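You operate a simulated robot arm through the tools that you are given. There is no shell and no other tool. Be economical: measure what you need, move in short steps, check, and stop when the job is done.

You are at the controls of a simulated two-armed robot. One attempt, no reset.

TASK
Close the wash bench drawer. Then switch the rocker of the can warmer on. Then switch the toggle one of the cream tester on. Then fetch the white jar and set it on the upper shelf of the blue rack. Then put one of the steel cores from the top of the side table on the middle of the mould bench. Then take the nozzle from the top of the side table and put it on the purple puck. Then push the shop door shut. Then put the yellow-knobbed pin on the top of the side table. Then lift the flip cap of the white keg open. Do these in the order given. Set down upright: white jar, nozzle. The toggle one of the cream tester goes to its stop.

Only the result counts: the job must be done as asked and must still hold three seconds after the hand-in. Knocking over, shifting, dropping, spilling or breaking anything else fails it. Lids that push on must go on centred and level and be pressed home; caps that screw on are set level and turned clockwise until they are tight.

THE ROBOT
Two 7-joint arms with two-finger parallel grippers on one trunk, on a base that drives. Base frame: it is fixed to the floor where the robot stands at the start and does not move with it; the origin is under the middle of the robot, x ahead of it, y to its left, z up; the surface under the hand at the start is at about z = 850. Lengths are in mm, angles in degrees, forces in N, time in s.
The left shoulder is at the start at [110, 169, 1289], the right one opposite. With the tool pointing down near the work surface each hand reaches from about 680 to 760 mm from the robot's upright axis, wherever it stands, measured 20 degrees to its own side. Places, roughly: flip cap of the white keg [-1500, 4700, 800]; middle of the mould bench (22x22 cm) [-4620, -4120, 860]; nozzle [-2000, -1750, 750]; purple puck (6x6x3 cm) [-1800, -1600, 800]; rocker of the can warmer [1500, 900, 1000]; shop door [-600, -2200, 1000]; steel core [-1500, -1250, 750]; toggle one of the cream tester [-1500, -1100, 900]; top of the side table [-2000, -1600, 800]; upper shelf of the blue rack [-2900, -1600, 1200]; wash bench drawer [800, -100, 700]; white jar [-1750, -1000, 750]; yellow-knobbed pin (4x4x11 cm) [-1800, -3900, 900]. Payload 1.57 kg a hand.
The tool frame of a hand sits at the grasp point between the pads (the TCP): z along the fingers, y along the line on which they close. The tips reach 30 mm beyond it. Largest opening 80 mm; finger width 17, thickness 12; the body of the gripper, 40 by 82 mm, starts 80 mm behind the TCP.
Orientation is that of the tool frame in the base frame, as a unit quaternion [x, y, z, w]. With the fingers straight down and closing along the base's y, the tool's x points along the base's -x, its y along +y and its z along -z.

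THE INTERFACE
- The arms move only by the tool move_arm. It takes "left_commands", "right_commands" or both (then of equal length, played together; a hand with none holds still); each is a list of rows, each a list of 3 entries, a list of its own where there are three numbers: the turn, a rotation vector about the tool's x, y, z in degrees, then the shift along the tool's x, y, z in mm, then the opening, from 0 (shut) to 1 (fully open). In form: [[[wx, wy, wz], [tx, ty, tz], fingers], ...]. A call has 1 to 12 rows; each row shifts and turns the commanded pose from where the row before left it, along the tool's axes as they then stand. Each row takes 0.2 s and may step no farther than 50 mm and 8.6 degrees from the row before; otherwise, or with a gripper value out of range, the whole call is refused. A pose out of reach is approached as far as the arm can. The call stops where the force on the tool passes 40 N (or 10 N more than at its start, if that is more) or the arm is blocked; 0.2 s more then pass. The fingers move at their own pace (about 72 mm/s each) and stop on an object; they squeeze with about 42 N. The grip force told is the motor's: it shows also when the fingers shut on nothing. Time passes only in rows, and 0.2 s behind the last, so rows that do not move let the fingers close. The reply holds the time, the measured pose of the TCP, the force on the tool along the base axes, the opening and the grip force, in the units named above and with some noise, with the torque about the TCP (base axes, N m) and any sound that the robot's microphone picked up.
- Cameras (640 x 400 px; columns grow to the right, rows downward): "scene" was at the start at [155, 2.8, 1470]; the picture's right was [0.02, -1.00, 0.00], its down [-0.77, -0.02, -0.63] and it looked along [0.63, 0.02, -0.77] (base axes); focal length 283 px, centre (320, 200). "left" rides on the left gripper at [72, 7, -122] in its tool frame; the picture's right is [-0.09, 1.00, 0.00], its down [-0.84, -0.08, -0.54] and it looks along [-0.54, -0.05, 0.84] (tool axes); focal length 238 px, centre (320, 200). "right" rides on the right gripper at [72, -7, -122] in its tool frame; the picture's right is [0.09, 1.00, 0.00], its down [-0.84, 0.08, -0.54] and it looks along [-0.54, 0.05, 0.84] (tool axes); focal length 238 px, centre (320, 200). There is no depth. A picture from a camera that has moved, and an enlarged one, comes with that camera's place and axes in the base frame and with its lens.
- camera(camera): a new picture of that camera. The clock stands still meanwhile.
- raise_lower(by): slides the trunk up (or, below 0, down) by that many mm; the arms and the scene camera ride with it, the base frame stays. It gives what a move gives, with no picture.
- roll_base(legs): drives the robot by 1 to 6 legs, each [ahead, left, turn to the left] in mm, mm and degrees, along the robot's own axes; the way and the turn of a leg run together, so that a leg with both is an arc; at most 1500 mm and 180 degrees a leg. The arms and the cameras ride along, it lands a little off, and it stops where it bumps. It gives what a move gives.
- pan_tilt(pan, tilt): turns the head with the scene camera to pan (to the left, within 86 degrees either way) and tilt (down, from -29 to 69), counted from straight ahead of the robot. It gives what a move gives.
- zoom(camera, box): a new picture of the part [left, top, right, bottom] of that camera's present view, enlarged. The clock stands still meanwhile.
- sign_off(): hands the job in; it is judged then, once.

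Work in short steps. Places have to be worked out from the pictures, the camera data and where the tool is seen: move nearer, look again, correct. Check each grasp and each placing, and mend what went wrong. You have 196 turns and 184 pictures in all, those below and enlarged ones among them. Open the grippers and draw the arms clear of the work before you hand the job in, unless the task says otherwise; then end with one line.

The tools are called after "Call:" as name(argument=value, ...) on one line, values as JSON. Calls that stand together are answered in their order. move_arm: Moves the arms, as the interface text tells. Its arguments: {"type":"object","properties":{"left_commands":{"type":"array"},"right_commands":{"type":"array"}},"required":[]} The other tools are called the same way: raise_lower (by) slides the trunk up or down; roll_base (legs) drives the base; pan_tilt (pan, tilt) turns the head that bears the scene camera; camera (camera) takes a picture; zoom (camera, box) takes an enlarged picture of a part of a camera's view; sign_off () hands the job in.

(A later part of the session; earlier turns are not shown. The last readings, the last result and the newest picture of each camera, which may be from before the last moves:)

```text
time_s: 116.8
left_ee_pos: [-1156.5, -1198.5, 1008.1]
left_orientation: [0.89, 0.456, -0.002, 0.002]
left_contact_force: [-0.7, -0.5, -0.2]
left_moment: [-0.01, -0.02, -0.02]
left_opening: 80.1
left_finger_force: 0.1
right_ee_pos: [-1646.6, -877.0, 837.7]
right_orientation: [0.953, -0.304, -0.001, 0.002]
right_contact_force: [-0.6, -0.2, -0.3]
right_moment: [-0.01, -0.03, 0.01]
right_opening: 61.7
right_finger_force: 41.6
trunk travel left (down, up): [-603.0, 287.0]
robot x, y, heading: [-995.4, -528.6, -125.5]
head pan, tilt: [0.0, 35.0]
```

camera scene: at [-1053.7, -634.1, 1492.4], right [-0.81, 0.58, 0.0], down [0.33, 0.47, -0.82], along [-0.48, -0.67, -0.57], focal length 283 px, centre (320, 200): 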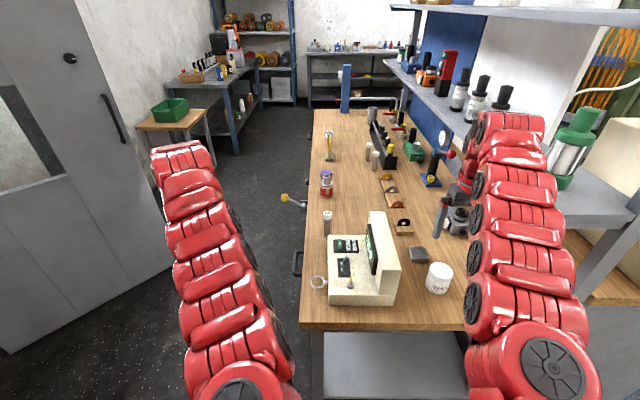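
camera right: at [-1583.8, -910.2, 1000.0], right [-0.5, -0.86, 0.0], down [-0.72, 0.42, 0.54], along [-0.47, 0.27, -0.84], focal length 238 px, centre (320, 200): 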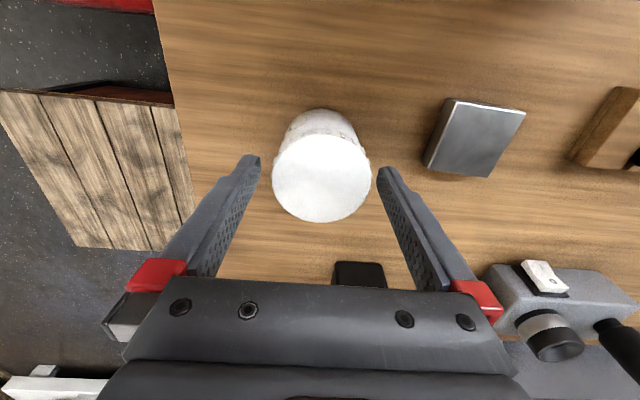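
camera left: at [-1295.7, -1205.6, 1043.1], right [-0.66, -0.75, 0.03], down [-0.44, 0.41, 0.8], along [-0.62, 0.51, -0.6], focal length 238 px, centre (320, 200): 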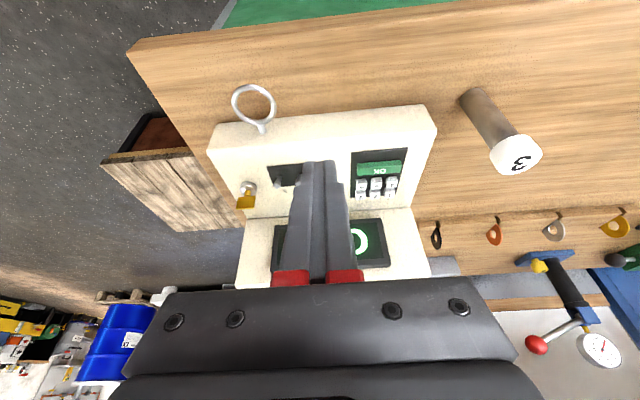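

Gripped at 61.7 mm. I lift it and look around for the blue rack.

Call:
move_arm(right_commands=[[[0, 0, 0], [0, 0, -20], 0], [[0, 0, 0], [0, 0, -40], 0], [[0, 0, 0], [0, 0, -40], 0], [[0, 0, 0], [0, 0, -40], 0]])

Call:
pan_tilt(pan=-25, tilt=15)

Call:
camera(camera="scene")

```text
time_s: 117.8
left_ee_pos: [-1155.5, -1197.9, 1008.6]
left_orientation: [0.889, 0.457, -0.003, 0.002]
left_contact_force: [-0.2, 0.0, 0.7]
left_moment: [0.02, 0.01, 0.01]
left_opening: 80.2
left_finger_force: 0.1
right_ee_pos: [-1646.9, -875.5, 979.4]
right_orientation: [0.953, -0.304, -0.001, 0.002]
right_contact_force: [-0.1, 0.0, -3.9]
right_moment: [-0.01, 0.02, -0.01]
right_opening: 61.6
right_finger_force: 41.6
trunk travel left (down, up): [-603.0, 287.0]
robot x, y, heading: [-993.1, -532.4, -125.5]
head pan, tilt: [0.0, 35.0]
```

```text
time_s: 118.7
left_ee_pos: [-1156.9, -1198.7, 1008.0]
left_orientation: [0.89, 0.456, -0.002, 0.001]
left_contact_force: [1.2, -0.5, 0.5]
left_moment: [-0.01, 0.0, 0.0]
left_opening: 80.1
left_finger_force: 0.1
right_ee_pos: [-1647.2, -876.1, 978.7]
right_orientation: [0.952, -0.305, -0.001, 0.001]
right_contact_force: [0.8, 0.7, -4.6]
right_moment: [0.02, 0.03, 0.02]
right_opening: 61.5
right_finger_force: 41.5
trunk travel left (down, up): [-603.0, 287.0]
robot x, y, heading: [-995.1, -530.9, -125.5]
head pan, tilt: [-25.0, 15.0]
```

```text
125 pictures are left
camera scene: at [-1125.3, -644.2, 1524.5], right [-0.49, 0.87, 0.0], down [0.23, 0.13, -0.97], along [-0.84, -0.48, -0.26], focal length 283 px, centre (320, 200)
```

scene: 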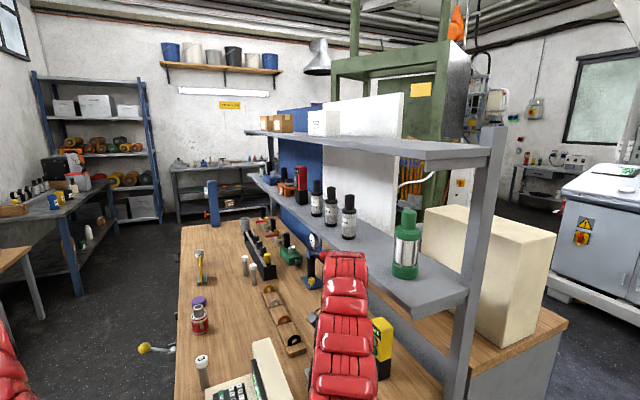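

The jar is held. The blue rack with a shelf at around z = 1200 is beyond the table on its far side, so I back away and move right around the stool for a view down the other aisle.

Call:
roll_base(legs=[[-470, 0, 0], [0, -1400, 0]])

Call:
pan_tilt(pan=0, tilt=15)

Call:
camera(camera="scene")

```text
time_s: 128.4
left_ee_pos: [-2060.4, 18.3, 1007.6]
left_orientation: [0.886, 0.464, -0.003, 0.001]
left_contact_force: [-0.5, -0.2, 0.8]
left_moment: [-0.02, -0.01, -0.02]
left_opening: 79.7
left_finger_force: 0.1
right_ee_pos: [-2556.9, 331.5, 977.9]
right_orientation: [0.955, -0.296, -0.001, 0.001]
right_contact_force: [0.4, 0.4, -3.3]
right_moment: [-0.02, 0.04, -0.02]
right_opening: 61.6
right_finger_force: 42.0
trunk travel left (down, up): [-603.0, 287.0]
robot x, y, heading: [-1908.3, 684.9, -124.6]
head pan, tilt: [-25.0, 15.0]
```

```text
time_s: 129.3
left_ee_pos: [-2060.1, 18.4, 1007.8]
left_orientation: [0.886, 0.464, -0.002, 0.001]
left_contact_force: [-0.1, 0.4, -0.1]
left_moment: [0.0, -0.01, 0.0]
left_opening: 80.0
left_finger_force: 0.1
right_ee_pos: [-2556.6, 331.2, 978.0]
right_orientation: [0.955, -0.296, -0.002, 0.0]
right_contact_force: [0.9, -0.5, -4.7]
right_moment: [0.02, 0.02, 0.02]
right_opening: 61.5
right_finger_force: 41.7
trunk travel left (down, up): [-603.0, 287.0]
robot x, y, heading: [-1914.1, 686.5, -124.3]
head pan, tilt: [0.0, 15.0]
```

```text
124 pictures are left
camera scene: at [-2011.7, 543.4, 1524.5], right [-0.82, 0.57, 0.0], down [0.15, 0.21, -0.97], along [-0.55, -0.8, -0.26], focal length 283 px, centre (320, 200)
```

scene: 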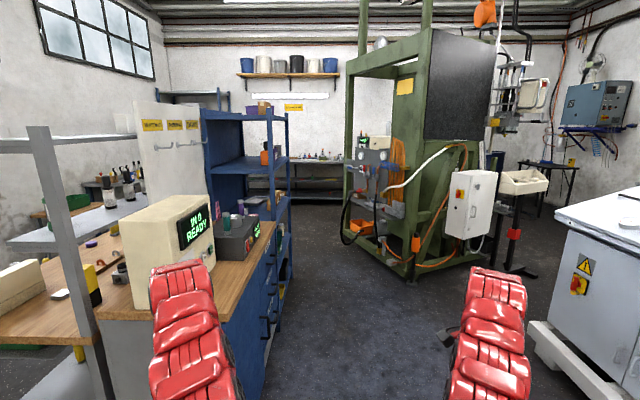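

Call:
zoom(camera="scene", box=[190, 90, 310, 290])

```text
2.00 times, centred on (250, 190) of scene
camera zoom: at [-2011.7, 543.4, 1524.5], right [-0.82, 0.57, 0.0], down [0.15, 0.21, -0.97], along [-0.55, -0.8, -0.26], focal length 567 px, centre (460, 220)
```

zoom: 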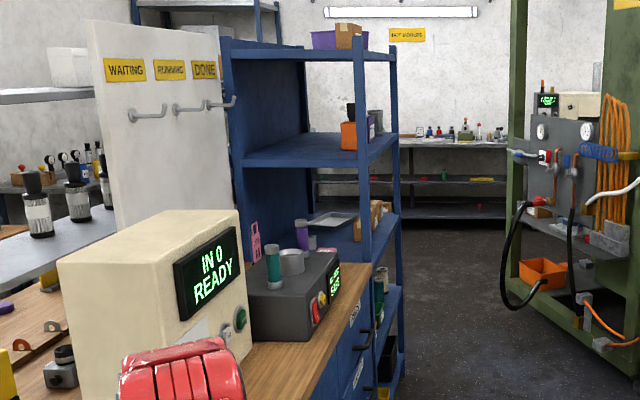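

The rack's shelf is at about z = 1195 with another shelf roughly 330 mm above it, so a vertical hand would not fit. I go back to set the jar near the table's end edge and regrip it horizontally.

Call:
roll_base(legs=[[0, 1440, -1], [400, 0, 0]])

Call:
pan_tilt(pan=-15, tilt=45)

Call:
camera(camera="scene")

Call:
camera(camera="right")

```text
time_s: 138.6
left_ee_pos: [-1164.7, -1144.0, 1006.2]
left_orientation: [0.897, 0.442, -0.003, 0.001]
left_contact_force: [0.4, -1.2, -0.5]
left_moment: [0.01, 0.04, 0.01]
left_opening: 79.9
left_finger_force: 0.0
right_ee_pos: [-1644.8, -805.0, 977.4]
right_orientation: [0.947, -0.321, -0.001, 0.001]
right_contact_force: [-0.3, -0.1, -4.1]
right_moment: [0.0, -0.04, -0.02]
right_opening: 61.4
right_finger_force: 42.1
trunk travel left (down, up): [-603.0, 287.0]
robot x, y, heading: [-978.0, -486.8, -127.6]
head pan, tilt: [0.0, 15.0]
```

```text
time_s: 139.5
left_ee_pos: [-1164.8, -1143.9, 1007.8]
left_orientation: [0.897, 0.443, -0.002, 0.001]
left_contact_force: [-0.1, 0.2, -0.1]
left_moment: [0.02, 0.03, 0.04]
left_opening: 79.8
left_finger_force: 0.1
right_ee_pos: [-1644.5, -805.3, 977.9]
right_orientation: [0.947, -0.32, 0.0, 0.001]
right_contact_force: [0.0, -0.4, -4.6]
right_moment: [0.01, 0.0, 0.01]
right_opening: 61.4
right_finger_force: 41.9
trunk travel left (down, up): [-603.0, 287.0]
robot x, y, heading: [-976.2, -483.5, -127.4]
head pan, tilt: [-15.0, 45.0]
```

```text
122 pictures are left
camera scene: at [-1096.9, -596.2, 1477.8], right [-0.61, 0.79, 0.0], down [0.56, 0.43, -0.71], along [-0.56, -0.43, -0.71], focal length 283 px, centre (320, 200)
```

scene: 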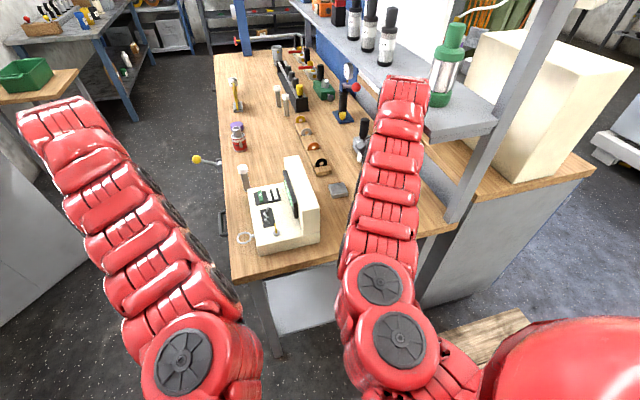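

```text
121 pictures are left
camera right: at [-1582.5, -841.1, 1099.8], right [-0.53, -0.85, 0.0], down [-0.71, 0.45, 0.54], along [-0.46, 0.29, -0.84], focal length 238 px, centre (320, 200)
```

right: 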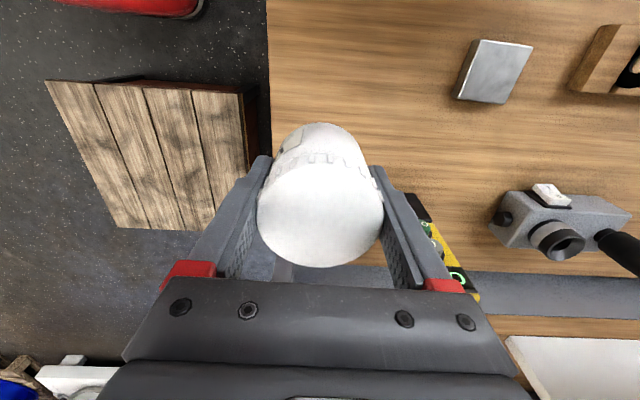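

The jar now hangs about 60 mm inside the near edge over free table top. I lower it to the same height it was gripped at and release.

Call:
move_arm(right_commands=[[[0, 0, 0], [0, 0, 45], 0], [[0, 0, 0], [0, 0, 45], 0], [[0, 0, 0], [0, 0, 40], 0], [[0, 0, 0], [0, 0, 8], 0], [[0, 0, 0], [0, 0, 2], 0], [[0, 0, 0], [0, 0, 0], 0]])

```text
time_s: 140.9
left_ee_pos: [-1165.0, -1143.0, 1008.3]
left_orientation: [0.897, 0.442, -0.004, 0.0]
left_contact_force: [-0.1, -0.5, -0.2]
left_moment: [0.0, 0.04, 0.06]
left_opening: 80.1
left_finger_force: 0.1
right_ee_pos: [-1643.8, -804.8, 838.6]
right_orientation: [0.947, -0.321, -0.001, 0.002]
right_contact_force: [-0.3, -0.4, 8.9]
right_moment: [0.32, -0.3, -0.06]
right_opening: 61.6
right_finger_force: 40.9
trunk travel left (down, up): [-603.0, 287.0]
robot x, y, heading: [-981.8, -484.0, -127.3]
head pan, tilt: [-15.0, 45.0]
```

Touching down. I release and rise.

Call:
move_arm(right_commands=[[[0, 0, 0], [0, 0, 0], 1], [[0, 0, 0], [0, 0, 0], 1], [[0, 0, 0], [0, 0, -30], 1], [[0, 0, 0], [0, 0, -40], 1], [[0, 0, 0], [0, 0, -40], 1], [[0, 0, 0], [0, 0, -30], 1]])

Call:
camera(camera="right")

```text
time_s: 142.3
left_ee_pos: [-1164.4, -1142.5, 1008.2]
left_orientation: [0.897, 0.441, -0.003, 0.001]
left_contact_force: [0.3, -0.1, -1.4]
left_moment: [-0.01, 0.0, -0.02]
left_opening: 80.1
left_finger_force: 0.0
right_ee_pos: [-1643.1, -803.7, 980.3]
right_orientation: [0.947, -0.321, -0.001, 0.001]
right_contact_force: [-0.5, -0.3, 0.2]
right_moment: [-0.01, 0.03, 0.0]
right_opening: 79.8
right_finger_force: 0.1
trunk travel left (down, up): [-603.0, 287.0]
robot x, y, heading: [-977.3, -482.4, -127.2]
head pan, tilt: [-15.0, 45.0]
```

```text
120 pictures are left
camera right: at [-1581.1, -840.5, 1101.9], right [-0.53, -0.85, 0.0], down [-0.71, 0.45, 0.54], along [-0.46, 0.29, -0.84], focal length 238 px, centre (320, 200)
```

right: 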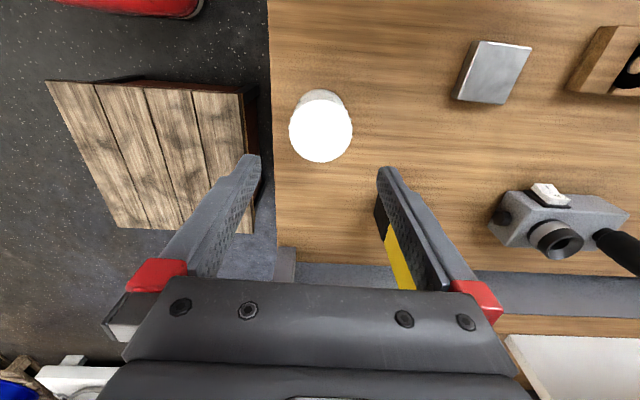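

The jar stands upright. I back off 350 mm, turn the right hand back and pitch it forward to horizontal.

Call:
roll_base(legs=[[-380, 0, 0]])

Call:
move_arm(right_commands=[[[0, 0, -8.2], [0, 0, 0], 1], [[0, 0, -8.2], [0, 0, 0], 1], [[0, 0, -8.2], [0, 0, 0], 1], [[0, 0, -8.2], [0, 0, 0], 1], [[0, 0, -8.2], [0, 0, 0], 1], [[0, 0, -8.2], [0, 0, 0], 1], [[0, 0, -8.2], [0, 0, 0], 1], [[0, 0, -8.2], [0, 0, 0], 1], [[0, 0, -8.2], [0, 0, 0], 1], [[0, 0, -8.2], [0, 0, 0], 1], [[0, 0, -8.0], [0, 0, 0], 1]])

Call:
move_arm(right_commands=[[[0, -7.5, 0], [-25, 0, 0], 1], [[0, -7.5, 0], [-25, 0, 0], 1], [[0, -7.5, 0], [-25, 0, 0], 1], [[0, -7.5, 0], [-25, 0, 0], 1], [[0, -7.5, 0], [-25, 0, 0], 1], [[0, -7.5, 0], [-25, 0, 0], 1], [[0, -7.5, 0], [-25, 0, 0], 1], [[0, -7.5, 0], [-25, 0, 0], 1], [[0, -7.5, 0], [-25, 0, 0], 1], [[0, -7.5, 0], [-25, 0, 0], 1], [[0, -7.5, 0], [-25, 0, 0], 1], [[0, -7.5, 0], [-25, 0, 0], 1]])

```text
time_s: 144.7
left_ee_pos: [-933.7, -840.1, 1007.1]
left_orientation: [0.897, 0.441, -0.002, 0.001]
left_contact_force: [0.9, -0.5, 0.2]
left_moment: [-0.03, 0.0, 0.01]
left_opening: 79.8
left_finger_force: 0.1
right_ee_pos: [-1411.1, -499.3, 980.2]
right_orientation: [0.947, -0.321, -0.001, 0.001]
right_contact_force: [0.0, 0.3, -0.4]
right_moment: [0.02, -0.03, 0.02]
right_opening: 79.7
right_finger_force: 0.0
trunk travel left (down, up): [-603.0, 287.0]
robot x, y, heading: [-744.8, -181.6, -127.7]
head pan, tilt: [-15.0, 45.0]
```

```text
time_s: 147.1
left_ee_pos: [-932.5, -840.3, 1007.7]
left_orientation: [0.898, 0.44, -0.002, 0.001]
left_contact_force: [0.2, -1.1, 0.3]
left_moment: [-0.02, -0.01, 0.0]
left_opening: 80.1
left_finger_force: 0.0
right_ee_pos: [-1412.9, -500.3, 978.8]
right_orientation: [0.896, 0.444, -0.002, 0.001]
right_contact_force: [0.2, 0.0, 0.6]
right_moment: [0.01, -0.01, -0.02]
right_opening: 80.1
right_finger_force: 0.0
trunk travel left (down, up): [-603.0, 287.0]
robot x, y, heading: [-751.2, -178.5, -127.7]
head pan, tilt: [-15.0, 45.0]
```

```text
time_s: 149.7
left_ee_pos: [-934.2, -840.1, 1007.5]
left_orientation: [0.898, 0.44, -0.003, 0.001]
left_contact_force: [0.2, -0.7, 0.6]
left_moment: [-0.02, -0.01, 0.0]
left_opening: 80.0
left_finger_force: 0.0
right_ee_pos: [-1534.2, -660.4, 1156.7]
right_orientation: [-0.632, -0.313, 0.636, -0.314]
right_contact_force: [-1.0, 0.0, 0.6]
right_moment: [-0.05, 0.0, 0.0]
right_opening: 79.7
right_finger_force: 0.0
trunk travel left (down, up): [-603.0, 287.0]
robot x, y, heading: [-750.4, -176.1, -127.6]
head pan, tilt: [-15.0, 45.0]
```

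Aligned laterally with the jar (about 1 mm), 182 mm short. I lower the trunk to jar mid-height and look.

Call:
raise_lower(by=-333)

Call:
camera(camera="right")

Call:
camera(camera="scene")

```text
time_s: 153.0
left_ee_pos: [-933.1, -840.3, 675.3]
left_orientation: [0.898, 0.441, -0.002, 0.001]
left_contact_force: [-0.9, -1.1, 1.3]
left_moment: [0.0, 0.03, -0.02]
left_opening: 79.9
left_finger_force: 0.1
right_ee_pos: [-1534.6, -659.7, 823.5]
right_orientation: [-0.633, -0.314, 0.635, -0.314]
right_contact_force: [0.0, 0.4, -1.2]
right_moment: [-0.01, -0.01, -0.04]
right_opening: 80.0
right_finger_force: 0.0
trunk travel left (down, up): [-270.0, 620.0]
robot x, y, heading: [-751.9, -184.4, -127.7]
head pan, tilt: [-15.0, 45.0]
```

```text
119 pictures are left
camera right: at [-1465.5, -557.8, 750.9], right [0.79, -0.61, -0.09], down [0.39, 0.38, 0.83], along [-0.47, -0.7, 0.54], focal length 238 px, centre (320, 200)
```

right: 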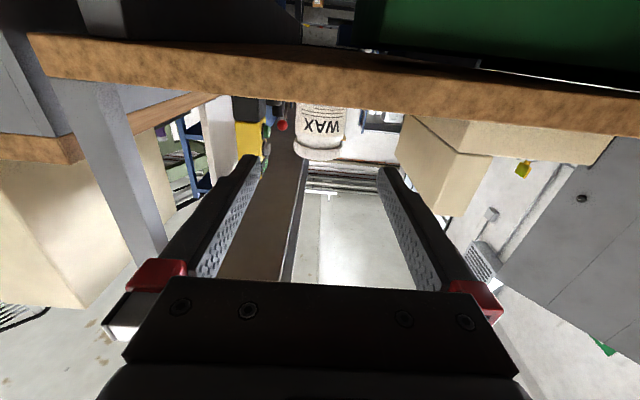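

```text
118 pictures are left
camera scene: at [-864.3, -292.9, 1144.8], right [-0.61, 0.79, 0.0], down [0.56, 0.43, -0.71], along [-0.56, -0.43, -0.71], focal length 283 px, centre (320, 200)
```

scene: 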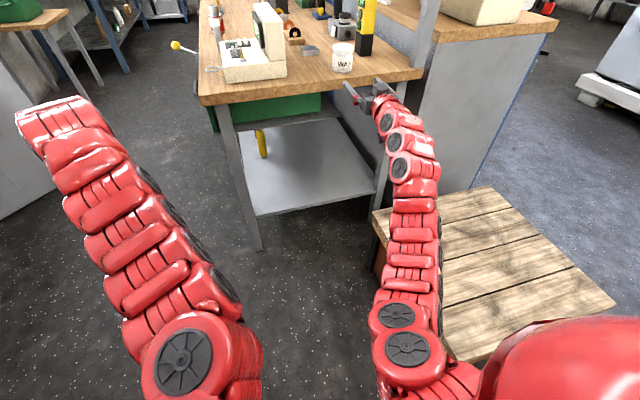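

Height and centring look right. I drive ahead 130 mm, then check before closing.

Call:
roll_base(legs=[[130, 0, 0]])

Call:
camera(camera="right")

```text
time_s: 154.3
left_ee_pos: [-1012.8, -944.8, 673.6]
left_orientation: [0.898, 0.441, -0.002, 0.001]
left_contact_force: [-0.5, 0.0, 0.1]
left_moment: [0.01, -0.01, -0.02]
left_opening: 79.9
left_finger_force: 0.0
right_ee_pos: [-1614.5, -764.5, 822.3]
right_orientation: [-0.632, -0.314, 0.636, -0.313]
right_contact_force: [0.1, -0.5, 0.1]
right_moment: [-0.03, -0.01, 0.0]
right_opening: 80.0
right_finger_force: 0.2
trunk travel left (down, up): [-270.0, 620.0]
robot x, y, heading: [-831.0, -284.2, -127.5]
head pan, tilt: [-15.0, 45.0]
```

```text
117 pictures are left
camera right: at [-1545.6, -662.3, 750.0], right [0.79, -0.61, -0.09], down [0.39, 0.38, 0.84], along [-0.47, -0.7, 0.54], focal length 238 px, centre (320, 200)
```

right: 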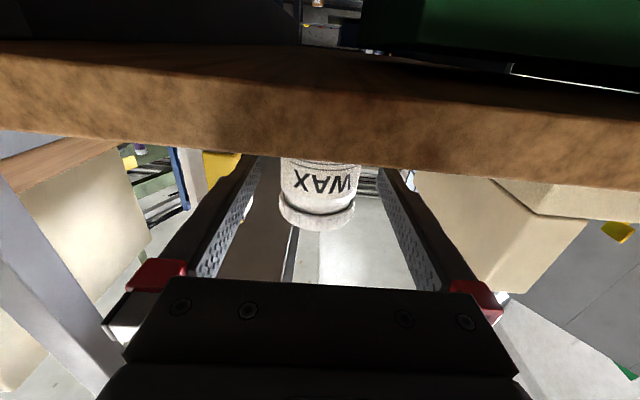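

Centred; I extend 47 mm and close on the jar.

Call:
move_arm(right_commands=[[[0, 0, 0], [0, 0, 24], 1], [[0, 0, 0], [0, 0, 23], 1], [[0, 0, 0], [0, 0, 0], 0], [[0, 0, 0], [0, 0, 0], 0], [[0, 0, 0], [0, 0, 0], 0]])

```text
time_s: 155.5
left_ee_pos: [-1012.6, -944.5, 673.7]
left_orientation: [0.897, 0.441, -0.002, 0.002]
left_contact_force: [-0.1, -0.3, -0.9]
left_moment: [-0.02, -0.02, 0.01]
left_opening: 80.0
left_finger_force: 0.1
right_ee_pos: [-1644.0, -803.5, 823.6]
right_orientation: [-0.633, -0.313, 0.635, -0.313]
right_contact_force: [1.9, -0.5, -0.3]
right_moment: [-0.05, -0.03, -0.02]
right_opening: 61.1
right_finger_force: 41.5
trunk travel left (down, up): [-270.0, 620.0]
robot x, y, heading: [-829.2, -287.8, -127.6]
head pan, tilt: [-15.0, 45.0]
```

Gripped at 61 mm. I lift by the trunk, back away, and raise to shelf height.

Call:
raise_lower(by=80)

Call:
roll_base(legs=[[-330, 0, 0]])

Call:
raise_lower(by=360)

Call:
pan_tilt(pan=0, tilt=20)

Call:
camera(camera="scene")

```text
time_s: 156.7
left_ee_pos: [-1013.1, -944.8, 753.7]
left_orientation: [0.898, 0.441, -0.002, 0.001]
left_contact_force: [-0.1, 0.2, 0.1]
left_moment: [0.02, 0.0, 0.01]
left_opening: 79.8
left_finger_force: 0.2
right_ee_pos: [-1645.0, -802.4, 901.8]
right_orientation: [-0.633, -0.314, 0.635, -0.313]
right_contact_force: [0.5, -0.3, -4.4]
right_moment: [-0.01, -0.02, 0.0]
right_opening: 60.8
right_finger_force: 42.3
trunk travel left (down, up): [-350.0, 540.0]
robot x, y, heading: [-827.6, -287.7, -127.4]
head pan, tilt: [-15.0, 45.0]
```

```text
time_s: 158.9
left_ee_pos: [-810.9, -684.3, 755.1]
left_orientation: [0.897, 0.441, -0.003, 0.001]
left_contact_force: [0.4, 0.9, 0.2]
left_moment: [-0.03, 0.01, 0.02]
left_opening: 80.0
left_finger_force: 0.1
right_ee_pos: [-1442.2, -544.5, 904.9]
right_orientation: [-0.633, -0.313, 0.635, -0.313]
right_contact_force: [-0.4, 0.3, -4.8]
right_moment: [0.02, 0.01, 0.01]
right_opening: 61.2
right_finger_force: 41.9
trunk travel left (down, up): [-350.0, 540.0]
robot x, y, heading: [-628.1, -19.9, -127.7]
head pan, tilt: [-15.0, 45.0]
```

```text
time_s: 162.4
left_ee_pos: [-811.6, -683.9, 1114.3]
left_orientation: [0.897, 0.442, -0.002, 0.001]
left_contact_force: [-0.2, -0.8, -0.3]
left_moment: [0.02, 0.01, 0.01]
left_opening: 80.1
left_finger_force: 0.0
right_ee_pos: [-1443.5, -545.1, 1262.0]
right_orientation: [-0.633, -0.314, 0.634, -0.314]
right_contact_force: [-0.5, 0.0, -4.5]
right_moment: [0.01, -0.03, 0.02]
right_opening: 61.2
right_finger_force: 42.5
trunk travel left (down, up): [-710.0, 180.0]
robot x, y, heading: [-627.6, -21.3, -127.6]
head pan, tilt: [-15.0, 45.0]
```

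```text
time_s: 163.2
left_ee_pos: [-810.9, -684.3, 1114.2]
left_orientation: [0.897, 0.441, -0.002, 0.001]
left_contact_force: [-0.4, -0.3, 0.3]
left_moment: [-0.01, 0.0, 0.02]
left_opening: 80.3
left_finger_force: 0.0
right_ee_pos: [-1442.5, -544.2, 1262.9]
right_orientation: [-0.632, -0.315, 0.635, -0.314]
right_contact_force: [0.1, 0.2, -4.4]
right_moment: [0.04, -0.02, 0.04]
right_opening: 60.9
right_finger_force: 42.1
trunk travel left (down, up): [-710.0, 180.0]
robot x, y, heading: [-624.7, -24.0, -127.6]
head pan, tilt: [0.0, 20.0]
```

```text
116 pictures are left
camera scene: at [-736.9, -160.9, 1623.3], right [-0.79, 0.61, 0.0], down [0.21, 0.27, -0.94], along [-0.57, -0.75, -0.34], focal length 283 px, centre (320, 200)
```

scene: 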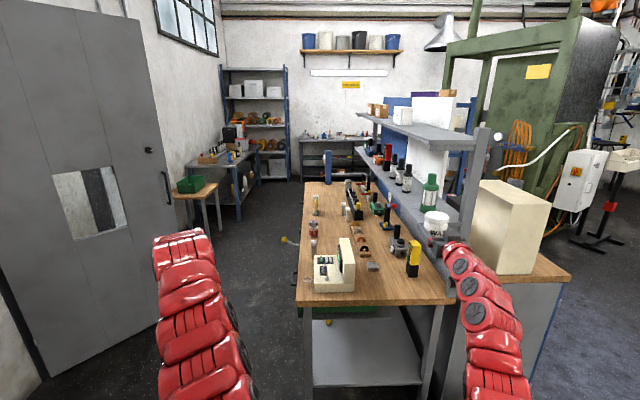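

The jar is at z = 1262. I drive to the aisle side in front of the rack, well clear, and turn to face it.

Call:
roll_base(legs=[[0, -1150, 0], [0, -1150, 0], [450, 0, 0], [0, 0, 91.5]])

Call:
pan_tilt(pan=-30, tilt=20)

Call:
camera(camera="scene")

```text
time_s: 180.7
left_ee_pos: [-2069.9, 839.2, 1116.0]
left_orientation: [0.334, 0.943, -0.001, 0.002]
left_contact_force: [0.0, 0.7, -0.4]
left_moment: [0.01, 0.01, 0.02]
left_opening: 79.9
left_finger_force: 0.2
right_ee_pos: [-2223.6, 210.3, 1263.2]
right_orientation: [0.234, 0.666, -0.236, 0.668]
right_contact_force: [-0.6, -0.2, -5.0]
right_moment: [0.0, 0.05, -0.01]
right_opening: 60.6
right_finger_force: 41.8
trunk travel left (down, up): [-710.0, 180.0]
robot x, y, heading: [-2722.0, 1035.9, -38.8]
head pan, tilt: [0.0, 20.0]
```

```text
time_s: 181.7
left_ee_pos: [-2069.9, 839.3, 1114.0]
left_orientation: [0.334, 0.942, -0.002, 0.002]
left_contact_force: [0.3, 0.6, -0.5]
left_moment: [-0.02, 0.0, -0.01]
left_opening: 80.2
left_finger_force: 0.0
right_ee_pos: [-2224.5, 211.7, 1263.1]
right_orientation: [0.233, 0.667, -0.234, 0.668]
right_contact_force: [0.2, 0.7, -4.3]
right_moment: [0.01, -0.02, -0.01]
right_opening: 60.9
right_finger_force: 42.4
trunk travel left (down, up): [-710.0, 180.0]
robot x, y, heading: [-2723.7, 1037.3, -39.0]
head pan, tilt: [-30.0, 20.0]
```

```text
115 pictures are left
camera scene: at [-2629.6, 901.0, 1623.3], right [-0.93, -0.36, 0.0], down [-0.12, 0.32, -0.94], along [0.34, -0.88, -0.34], focal length 283 px, centre (320, 200)
```

scene: 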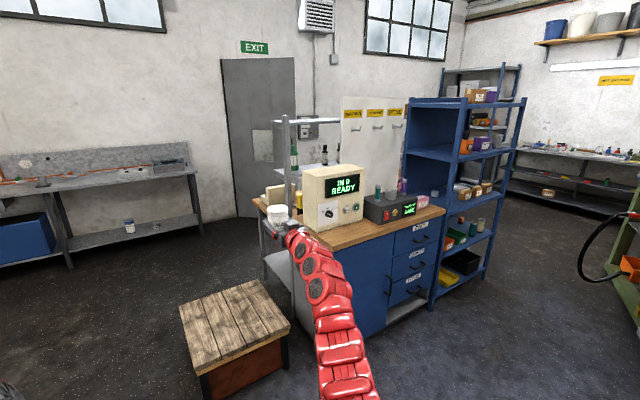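

The rack's shelves are clearly visible. I move along the aisle toward it, keeping my distance.

Call:
roll_base(legs=[[0, 0, 3.2], [0, -1450, 0]])

Call:
pan_tilt(pan=-25, tilt=15)

Call:
camera(camera="scene")

```text
time_s: 189.4
left_ee_pos: [-2904.5, -324.9, 1115.2]
left_orientation: [0.297, 0.955, -0.002, 0.003]
left_contact_force: [-1.0, 0.3, 0.0]
left_moment: [-0.04, 0.04, -0.01]
left_opening: 79.9
left_finger_force: 0.1
right_ee_pos: [-3008.3, -961.5, 1262.7]
right_orientation: [0.208, 0.676, -0.208, 0.676]
right_contact_force: [-0.8, 0.3, -3.7]
right_moment: [0.0, 0.02, 0.0]
right_opening: 60.7
right_finger_force: 41.8
trunk travel left (down, up): [-710.0, 180.0]
robot x, y, heading: [-3571.5, -177.5, -34.3]
head pan, tilt: [-30.0, 20.0]
```

```text
time_s: 190.1
left_ee_pos: [-2905.3, -324.9, 1113.8]
left_orientation: [0.297, 0.955, -0.001, 0.003]
left_contact_force: [-0.4, 0.6, -0.5]
left_moment: [0.0, 0.0, 0.02]
left_opening: 80.2
left_finger_force: 0.0
right_ee_pos: [-3009.4, -962.6, 1263.0]
right_orientation: [0.208, 0.676, -0.209, 0.676]
right_contact_force: [-0.1, -0.2, -4.5]
right_moment: [0.02, -0.02, 0.01]
right_opening: 60.9
right_finger_force: 41.8
trunk travel left (down, up): [-710.0, 180.0]
robot x, y, heading: [-3575.0, -178.7, -34.0]
head pan, tilt: [-25.0, 15.0]
```

```text
114 pictures are left
camera scene: at [-3461.2, -302.9, 1631.4], right [-0.86, -0.51, 0.0], down [-0.13, 0.22, -0.97], along [0.49, -0.83, -0.26], focal length 283 px, centre (320, 200)
```

scene: 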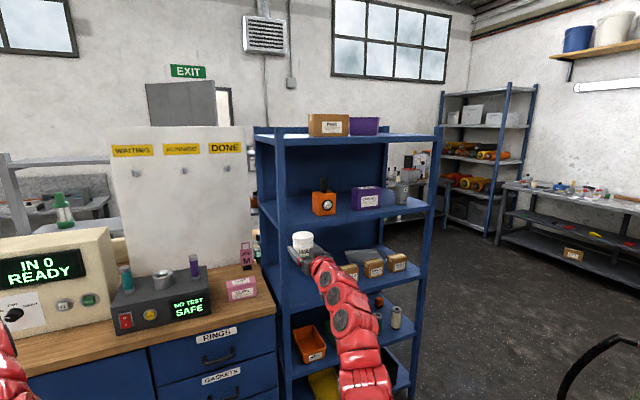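

Two views put the second shelf at z ≈ 1233 with its near front corner at about (-2793, -1157). A free gap lies between the orange and purple boxes. I raise the jar, square up, and line up with that gap.

Call:
raise_lower(by=45)

Call:
roll_base(legs=[[0, 0, -3.2], [0, -284, 0], [180, 0, 0]])

Call:
pan_tilt(pan=-20, tilt=25)

Call:
camera(camera="scene")

Call:
camera(camera="right")

```text
time_s: 191.0
left_ee_pos: [-2904.1, -324.7, 1159.7]
left_orientation: [0.297, 0.955, 0.0, 0.001]
left_contact_force: [0.1, 0.6, 0.1]
left_moment: [0.01, -0.02, 0.02]
left_opening: 80.0
left_finger_force: 0.0
right_ee_pos: [-3009.2, -961.8, 1307.1]
right_orientation: [0.207, 0.675, -0.209, 0.676]
right_contact_force: [0.8, 0.0, -3.8]
right_moment: [-0.03, -0.02, 0.0]
right_opening: 60.9
right_finger_force: 42.5
trunk travel left (down, up): [-755.0, 135.0]
robot x, y, heading: [-3571.8, -177.8, -34.3]
head pan, tilt: [-25.0, 15.0]
```

```text
time_s: 194.5
left_ee_pos: [-2946.8, -700.5, 1158.8]
left_orientation: [0.327, 0.945, -0.001, 0.002]
left_contact_force: [-0.2, -0.4, -0.9]
left_moment: [-0.01, 0.0, 0.01]
left_opening: 79.9
left_finger_force: 0.2
right_ee_pos: [-3093.0, -1330.0, 1308.2]
right_orientation: [0.228, 0.668, -0.23, 0.67]
right_contact_force: [0.8, -0.1, -5.1]
right_moment: [-0.01, 0.05, -0.01]
right_opening: 60.6
right_finger_force: 42.2
trunk travel left (down, up): [-755.0, 135.0]
robot x, y, heading: [-3604.4, -514.1, -37.9]
head pan, tilt: [-25.0, 15.0]
```

```text
time_s: 195.2
left_ee_pos: [-2945.7, -703.1, 1158.4]
left_orientation: [0.326, 0.945, 0.0, 0.002]
left_contact_force: [0.1, -0.4, -0.7]
left_moment: [0.04, 0.02, 0.02]
left_opening: 79.9
left_finger_force: 0.1
right_ee_pos: [-3090.7, -1332.2, 1305.4]
right_orientation: [0.228, 0.669, -0.229, 0.669]
right_contact_force: [0.1, -0.6, -4.4]
right_moment: [0.01, -0.03, 0.0]
right_opening: 61.0
right_finger_force: 42.1
trunk travel left (down, up): [-755.0, 135.0]
robot x, y, heading: [-3604.1, -513.1, -37.9]
head pan, tilt: [-20.0, 25.0]
```

```text
113 pictures are left
camera scene: at [-3492.7, -641.4, 1660.1], right [-0.85, -0.53, 0.0], down [-0.23, 0.36, -0.91], along [0.48, -0.77, -0.42], focal length 283 px, centre (320, 200)
```

scene: 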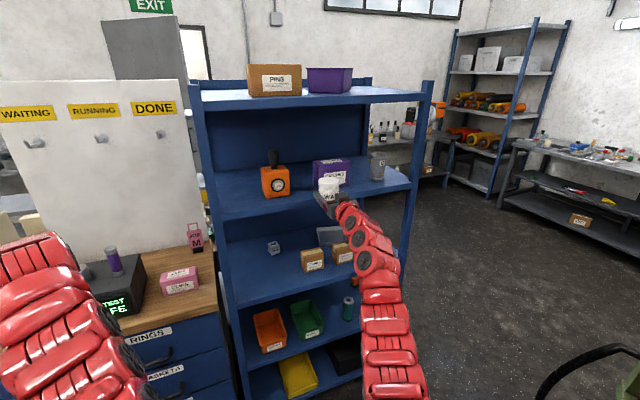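

```text
112 pictures are left
camera right: at [-3190.9, -1261.7, 1234.3], right [0.61, 0.79, -0.09], down [-0.38, 0.39, 0.84], along [0.69, -0.48, 0.54], focal length 238 px, centre (320, 200)
```

right: 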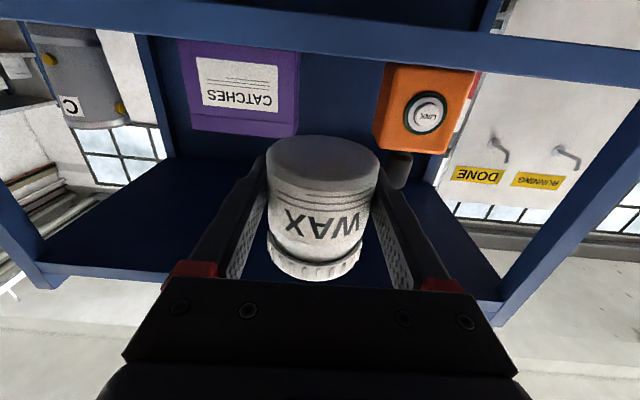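

The jar heads into the gap between the CATCHES box and the orange box, about 115 mm in front of the shelf edge. I advance 115 and look.

Call:
roll_base(legs=[[115, 10, 0]])

Call:
zoom(camera="scene", box=[220, 110, 420, 235])

Call:
camera(camera="right")

```text
time_s: 196.4
left_ee_pos: [-2850.4, -766.3, 1160.3]
left_orientation: [0.327, 0.945, -0.001, 0.002]
left_contact_force: [0.6, 1.3, -0.1]
left_moment: [-0.01, -0.02, -0.01]
left_opening: 80.0
left_finger_force: 0.0
right_ee_pos: [-2996.8, -1397.4, 1308.1]
right_orientation: [0.229, 0.668, -0.231, 0.67]
right_contact_force: [0.3, 1.1, -5.0]
right_moment: [0.07, -0.01, 0.0]
right_opening: 60.8
right_finger_force: 42.0
trunk travel left (down, up): [-755.0, 135.0]
robot x, y, heading: [-3509.4, -577.7, -38.3]
head pan, tilt: [-20.0, 25.0]
```

```text
3.20 times, centred on (320, 172) of scene
camera zoom: at [-3397.2, -703.4, 1660.4], right [-0.85, -0.53, 0.0], down [-0.22, 0.36, -0.91], along [0.48, -0.77, -0.42], focal length 907 px, centre (320, 288)
```

zoom: 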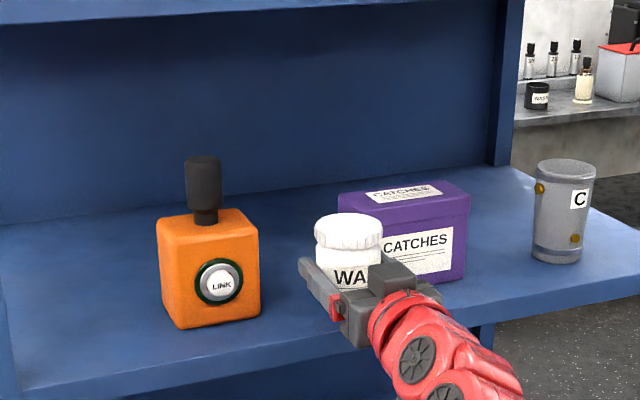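

```text
110 pictures are left
camera right: at [-3096.2, -1324.9, 1236.1], right [0.61, 0.79, -0.09], down [-0.38, 0.4, 0.84], along [0.69, -0.48, 0.54], focal length 238 px, centre (320, 200)
```

right: 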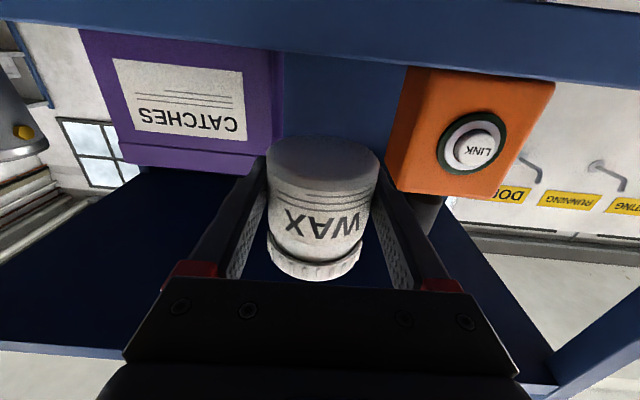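

The jar's centre is right at the shelf edge, and the gap centre is about 13 mm to my left. I move left 13 and 45 in.

Call:
move_arm(right_commands=[[[0, 0, 0], [0, 13, 15], 0], [[0, 0, 0], [0, 0, 30], 0], [[0, 0, 0], [0, 0, 0], 0]])

Call:
camera(camera="right")

Call:
zoom(camera="scene", box=[220, 110, 420, 235])

```text
time_s: 197.2
left_ee_pos: [-2848.3, -766.5, 1159.2]
left_orientation: [0.327, 0.945, 0.0, 0.001]
left_contact_force: [0.2, 0.3, -0.6]
left_moment: [0.01, 0.01, 0.0]
left_opening: 79.9
left_finger_force: 0.0
right_ee_pos: [-2950.3, -1413.8, 1307.1]
right_orientation: [0.227, 0.669, -0.231, 0.669]
right_contact_force: [0.4, 0.6, -5.4]
right_moment: [0.0, 0.04, -0.02]
right_opening: 60.8
right_finger_force: 41.7
trunk travel left (down, up): [-755.0, 135.0]
robot x, y, heading: [-3510.5, -575.2, -37.9]
head pan, tilt: [-20.0, 25.0]
```

```text
109 pictures are left
camera right: at [-3050.8, -1342.1, 1236.0], right [0.61, 0.79, -0.1], down [-0.38, 0.4, 0.84], along [0.69, -0.47, 0.54], focal length 238 px, centre (320, 200)
```

right: 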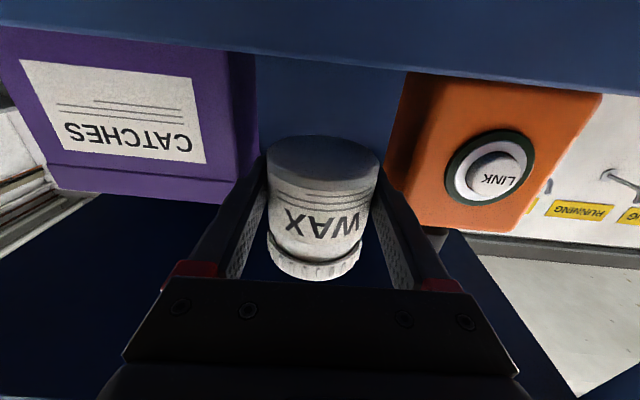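

```text
3.20 times, centred on (320, 172) of scene
camera zoom: at [-3395.0, -703.1, 1660.2], right [-0.85, -0.53, 0.0], down [-0.23, 0.36, -0.91], along [0.48, -0.77, -0.42], focal length 907 px, centre (320, 288)
```

zoom: 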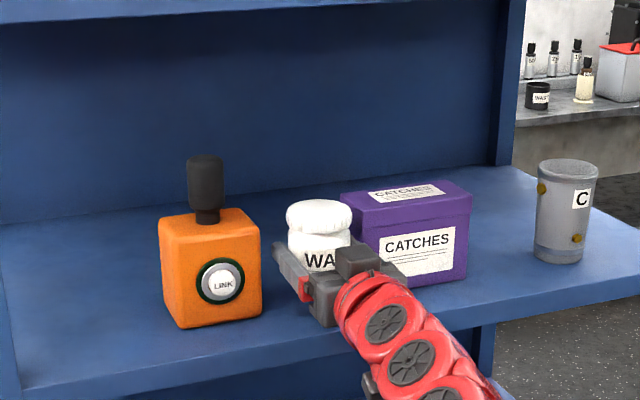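

The jar is over the shelf about 55–60 mm inside the edge, and clear of both boxes. I lower it gently until contact.

Call:
move_arm(right_commands=[[[0, 0, 0], [12, 0, 0], 0], [[0, 0, 0], [10, 0, 0], 0], [[0, 0, 0], [4, 0, 0], 0], [[0, 0, 0], [3, 0, 0], 0], [[0, 0, 0], [3, 0, 0], 0], [[0, 0, 0], [0, 0, 0], 0]])

Call:
zoom(camera="scene", box=[220, 110, 420, 235])

```text
time_s: 198.6
left_ee_pos: [-2850.1, -766.5, 1159.3]
left_orientation: [0.327, 0.945, 0.0, 0.001]
left_contact_force: [-0.4, 0.4, -0.5]
left_moment: [0.0, -0.01, -0.01]
left_opening: 80.2
left_finger_force: 0.0
right_ee_pos: [-2952.8, -1415.1, 1275.3]
right_orientation: [0.23, 0.669, -0.23, 0.669]
right_contact_force: [0.6, -0.3, -4.6]
right_moment: [0.01, 0.03, 0.01]
right_opening: 60.5
right_finger_force: 42.2
trunk travel left (down, up): [-755.0, 135.0]
robot x, y, heading: [-3507.5, -574.7, -38.2]
head pan, tilt: [-20.0, 25.0]
```

```text
3.20 times, centred on (320, 172) of scene
camera zoom: at [-3396.3, -704.1, 1660.3], right [-0.85, -0.53, 0.0], down [-0.22, 0.36, -0.91], along [0.48, -0.77, -0.42], focal length 907 px, centre (320, 288)
```

zoom: 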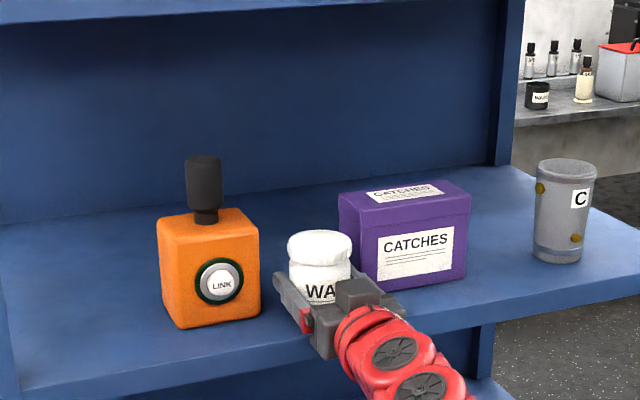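

Call:
move_arm(right_commands=[[[0, 0, 0], [3, 0, 0], 0], [[0, 0, 0], [3, 0, 0], 0], [[0, 0, 0], [3, 0, 0], 0], [[0, 0, 0], [0, 0, 0], 0]])

```text
time_s: 199.6
left_ee_pos: [-2848.2, -767.9, 1159.2]
left_orientation: [0.327, 0.945, -0.001, 0.002]
left_contact_force: [0.2, -0.1, 0.0]
left_moment: [-0.01, 0.05, 0.02]
left_opening: 79.9
left_finger_force: 0.1
right_ee_pos: [-2952.8, -1412.7, 1266.8]
right_orientation: [0.228, 0.669, -0.23, 0.669]
right_contact_force: [-0.6, 0.3, -4.3]
right_moment: [0.0, -0.02, 0.02]
right_opening: 60.9
right_finger_force: 41.6
trunk travel left (down, up): [-755.0, 135.0]
robot x, y, heading: [-3508.7, -578.5, -38.0]
head pan, tilt: [-20.0, 25.0]
```

No contact yet at 1267, so I keep lowering in small steps.

Call:
move_arm(right_commands=[[[0, 0, 0], [3, 0, 0], 0], [[0, 0, 0], [3, 0, 0], 0], [[0, 0, 0], [3, 0, 0], 0], [[0, 0, 0], [0, 0, 0], 0]])

```text
time_s: 200.6
left_ee_pos: [-2850.1, -765.1, 1162.1]
left_orientation: [0.327, 0.945, -0.001, 0.003]
left_contact_force: [0.2, 0.4, -1.0]
left_moment: [0.01, 0.02, -0.01]
left_opening: 80.2
left_finger_force: 0.1
right_ee_pos: [-2952.7, -1413.3, 1263.7]
right_orientation: [0.228, 0.667, -0.231, 0.671]
right_contact_force: [5.7, -7.5, 19.8]
right_moment: [0.41, 0.19, -0.02]
right_opening: 60.9
right_finger_force: 42.0
trunk travel left (down, up): [-755.0, 135.0]
robot x, y, heading: [-3510.4, -579.5, -38.2]
head pan, tilt: [-20.0, 25.0]
```

Contact on the shelf. I ease up 1.5 mm, open, and withdraw straight back.

Call:
move_arm(right_commands=[[[0, 0, 0], [-1.5, 0, 0], 0], [[0, 0, 0], [0, 0, 0], 1], [[0, 0, 0], [0, 0, 0], 1], [[0, 0, 0], [0, 0, -20], 1], [[0, 0, 0], [0, 0, -35], 1], [[0, 0, 0], [0, 0, -35], 1]])

Call:
zoom(camera="scene", box=[220, 110, 420, 235])

Call:
camera(camera="right")

```text
time_s: 202.0
left_ee_pos: [-2850.8, -766.5, 1159.9]
left_orientation: [0.327, 0.945, -0.001, 0.002]
left_contact_force: [-0.5, -0.1, 0.1]
left_moment: [0.01, 0.01, -0.02]
left_opening: 80.3
left_finger_force: 0.0
right_ee_pos: [-3025.3, -1356.5, 1261.0]
right_orientation: [0.23, 0.668, -0.231, 0.669]
right_contact_force: [-0.8, -0.5, 0.3]
right_moment: [0.02, -0.03, -0.02]
right_opening: 80.0
right_finger_force: 0.0
trunk travel left (down, up): [-755.0, 135.0]
robot x, y, heading: [-3507.7, -576.7, -37.7]
head pan, tilt: [-20.0, 25.0]
```

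```text
3.20 times, centred on (320, 172) of scene
camera zoom: at [-3398.2, -703.0, 1660.5], right [-0.85, -0.53, 0.0], down [-0.22, 0.36, -0.91], along [0.48, -0.77, -0.42], focal length 907 px, centre (320, 288)
```

zoom: 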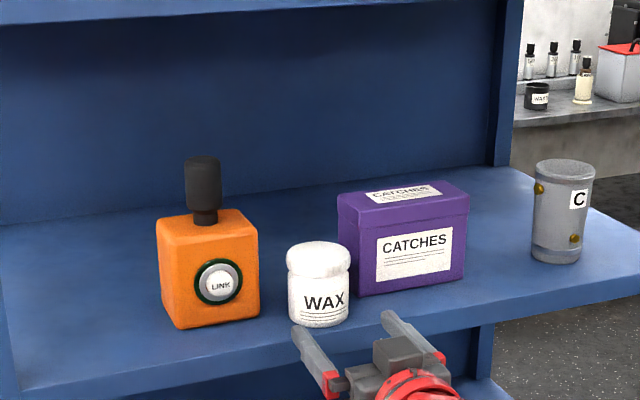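

```text
105 pictures are left
camera right: at [-3125.3, -1285.4, 1188.8], right [0.61, 0.78, -0.09], down [-0.38, 0.4, 0.84], along [0.69, -0.48, 0.54], focal length 238 px, centre (320, 200)
```

right: 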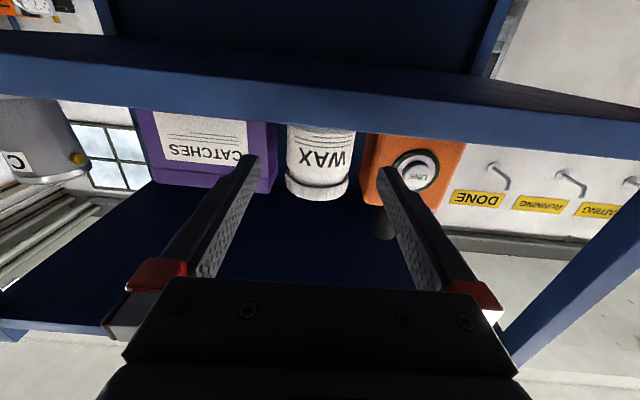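

The jar stands on the shelf. Next comes a steel core: I leave the aisle, bring the hand back to pointing down, and return round the near end to the table's left side.

Call:
roll_base(legs=[[-100, 0, 0], [0, 950, 0], [0, 950, 0], [800, 380, 0], [788, 377, 0], [0, 0, -178]])

Call:
raise_lower(by=-152)

Call:
move_arm(right_commands=[[[0, 7.5, 0], [25, 0, 0], 1], [[0, 7.5, 0], [25, 0, 0], 1], [[0, 7.5, 0], [25, 0, 0], 1], [[0, 7.5, 0], [25, 0, 0], 1], [[0, 7.5, 0], [25, 0, 0], 1], [[0, 7.5, 0], [25, 0, 0], 1], [[0, 7.5, 0], [25, 0, 0], 1], [[0, 7.5, 0], [25, 0, 0], 1], [[0, 7.5, 0], [25, 0, 0], 1], [[0, 7.5, 0], [25, 0, 0], 1], [[0, 7.5, 0], [25, 0, 0], 1], [[0, 7.5, 0], [25, 0, 0], 1]])

```text
time_s: 228.2
left_ee_pos: [-1349.4, 778.0, 1160.4]
left_orientation: [0.938, -0.345, -0.003, -0.001]
left_contact_force: [-0.7, -0.1, -0.1]
left_moment: [0.0, -0.04, 0.03]
left_opening: 79.9
left_finger_force: 0.1
right_ee_pos: [-1153.1, 1360.1, 1260.5]
right_orientation: [-0.663, 0.242, 0.664, 0.244]
right_contact_force: [0.6, 1.3, 0.0]
right_moment: [-0.02, 0.02, -0.01]
right_opening: 80.3
right_finger_force: 0.0
trunk travel left (down, up): [-755.0, 135.0]
robot x, y, heading: [-701.9, 561.2, 139.6]
head pan, tilt: [-20.0, 25.0]
```

```text
time_s: 230.0
left_ee_pos: [-1349.4, 778.3, 1007.2]
left_orientation: [0.938, -0.345, -0.002, -0.001]
left_contact_force: [0.5, -0.4, -0.7]
left_moment: [0.01, 0.0, 0.01]
left_opening: 80.1
left_finger_force: 0.1
right_ee_pos: [-1151.9, 1360.2, 1108.4]
right_orientation: [-0.664, 0.241, 0.665, 0.243]
right_contact_force: [0.0, -0.2, -0.7]
right_moment: [0.02, -0.01, 0.02]
right_opening: 80.1
right_finger_force: 0.0
trunk travel left (down, up): [-603.0, 287.0]
robot x, y, heading: [-696.2, 558.9, 140.0]
head pan, tilt: [-20.0, 25.0]
```

```text
time_s: 232.6
left_ee_pos: [-1349.6, 778.6, 1007.3]
left_orientation: [0.938, -0.345, -0.003, -0.001]
left_contact_force: [0.4, 0.1, 0.5]
left_moment: [0.0, 0.0, -0.01]
left_opening: 80.0
left_finger_force: 0.0
right_ee_pos: [-1016.4, 1248.1, 905.2]
right_orientation: [0.939, -0.344, 0.0, -0.001]
right_contact_force: [0.5, 0.0, -0.6]
right_moment: [0.03, -0.03, -0.02]
right_opening: 80.0
right_finger_force: 0.0
trunk travel left (down, up): [-603.0, 287.0]
robot x, y, heading: [-700.5, 557.4, 139.6]
head pan, tilt: [-20.0, 25.0]
```

Call:
move_arm(right_commands=[[[0, 0, 0], [0, 0, -40], 1], [[0, 0, 0], [0, 0, -40], 1], [[0, 0, 0], [0, 0, -30], 1]])

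Call:
roll_base(legs=[[0, 0, 4.6], [-1152, 965, 0], [-272, 667, 0], [330, 12, 0]])

Call:
pan_tilt(pan=25, tilt=40)

Call:
camera(camera="scene")

Call:
camera(camera="left")

```text
time_s: 233.4
left_ee_pos: [-1349.3, 777.9, 1008.1]
left_orientation: [0.938, -0.346, -0.003, -0.001]
left_contact_force: [-0.6, -0.6, -0.3]
left_moment: [-0.01, -0.01, 0.0]
left_opening: 80.2
left_finger_force: 0.2
right_ee_pos: [-1019.6, 1246.3, 1015.5]
right_orientation: [0.94, -0.342, -0.001, -0.001]
right_contact_force: [0.4, -0.5, -0.4]
right_moment: [0.04, 0.04, 0.01]
right_opening: 80.1
right_finger_force: 0.1
trunk travel left (down, up): [-603.0, 287.0]
robot x, y, heading: [-699.0, 565.1, 139.7]
head pan, tilt: [-20.0, 25.0]
```

```text
refused: leg 2 is longer than a leg can be; nothing moved
```

```text
time_s: 234.5
left_ee_pos: [-1350.1, 777.1, 1006.7]
left_orientation: [0.938, -0.346, -0.003, 0.0]
left_contact_force: [0.4, 0.5, 0.2]
left_moment: [0.01, -0.01, -0.02]
left_opening: 79.9
left_finger_force: 0.0
right_ee_pos: [-1018.8, 1246.5, 1013.8]
right_orientation: [0.939, -0.343, 0.0, -0.001]
right_contact_force: [-0.4, -0.7, -0.3]
right_moment: [0.02, 0.0, -0.01]
right_opening: 80.3
right_finger_force: 0.1
trunk travel left (down, up): [-603.0, 287.0]
robot x, y, heading: [-697.5, 559.9, 139.9]
head pan, tilt: [25.0, 40.0]
```

```text
104 pictures are left
camera scene: at [-845.2, 638.4, 1485.1], right [0.26, 0.96, 0.0], down [0.62, -0.17, -0.77], along [-0.74, 0.2, -0.64], focal length 283 px, centre (320, 200)
```

scene: 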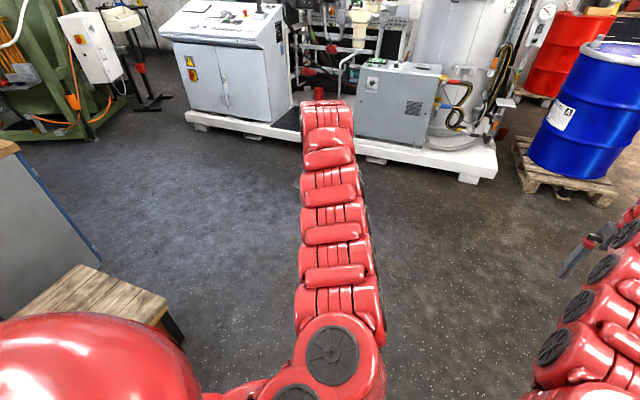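

```text
103 pictures are left
camera left: at [-1298.4, 725.3, 1129.7], right [-0.72, -0.7, 0.0], down [-0.58, 0.6, 0.55], along [-0.38, 0.39, -0.84], focal length 238 px, centre (320, 200)
```

left: 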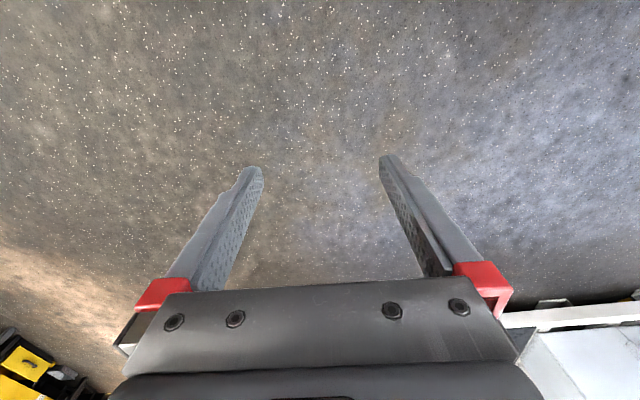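

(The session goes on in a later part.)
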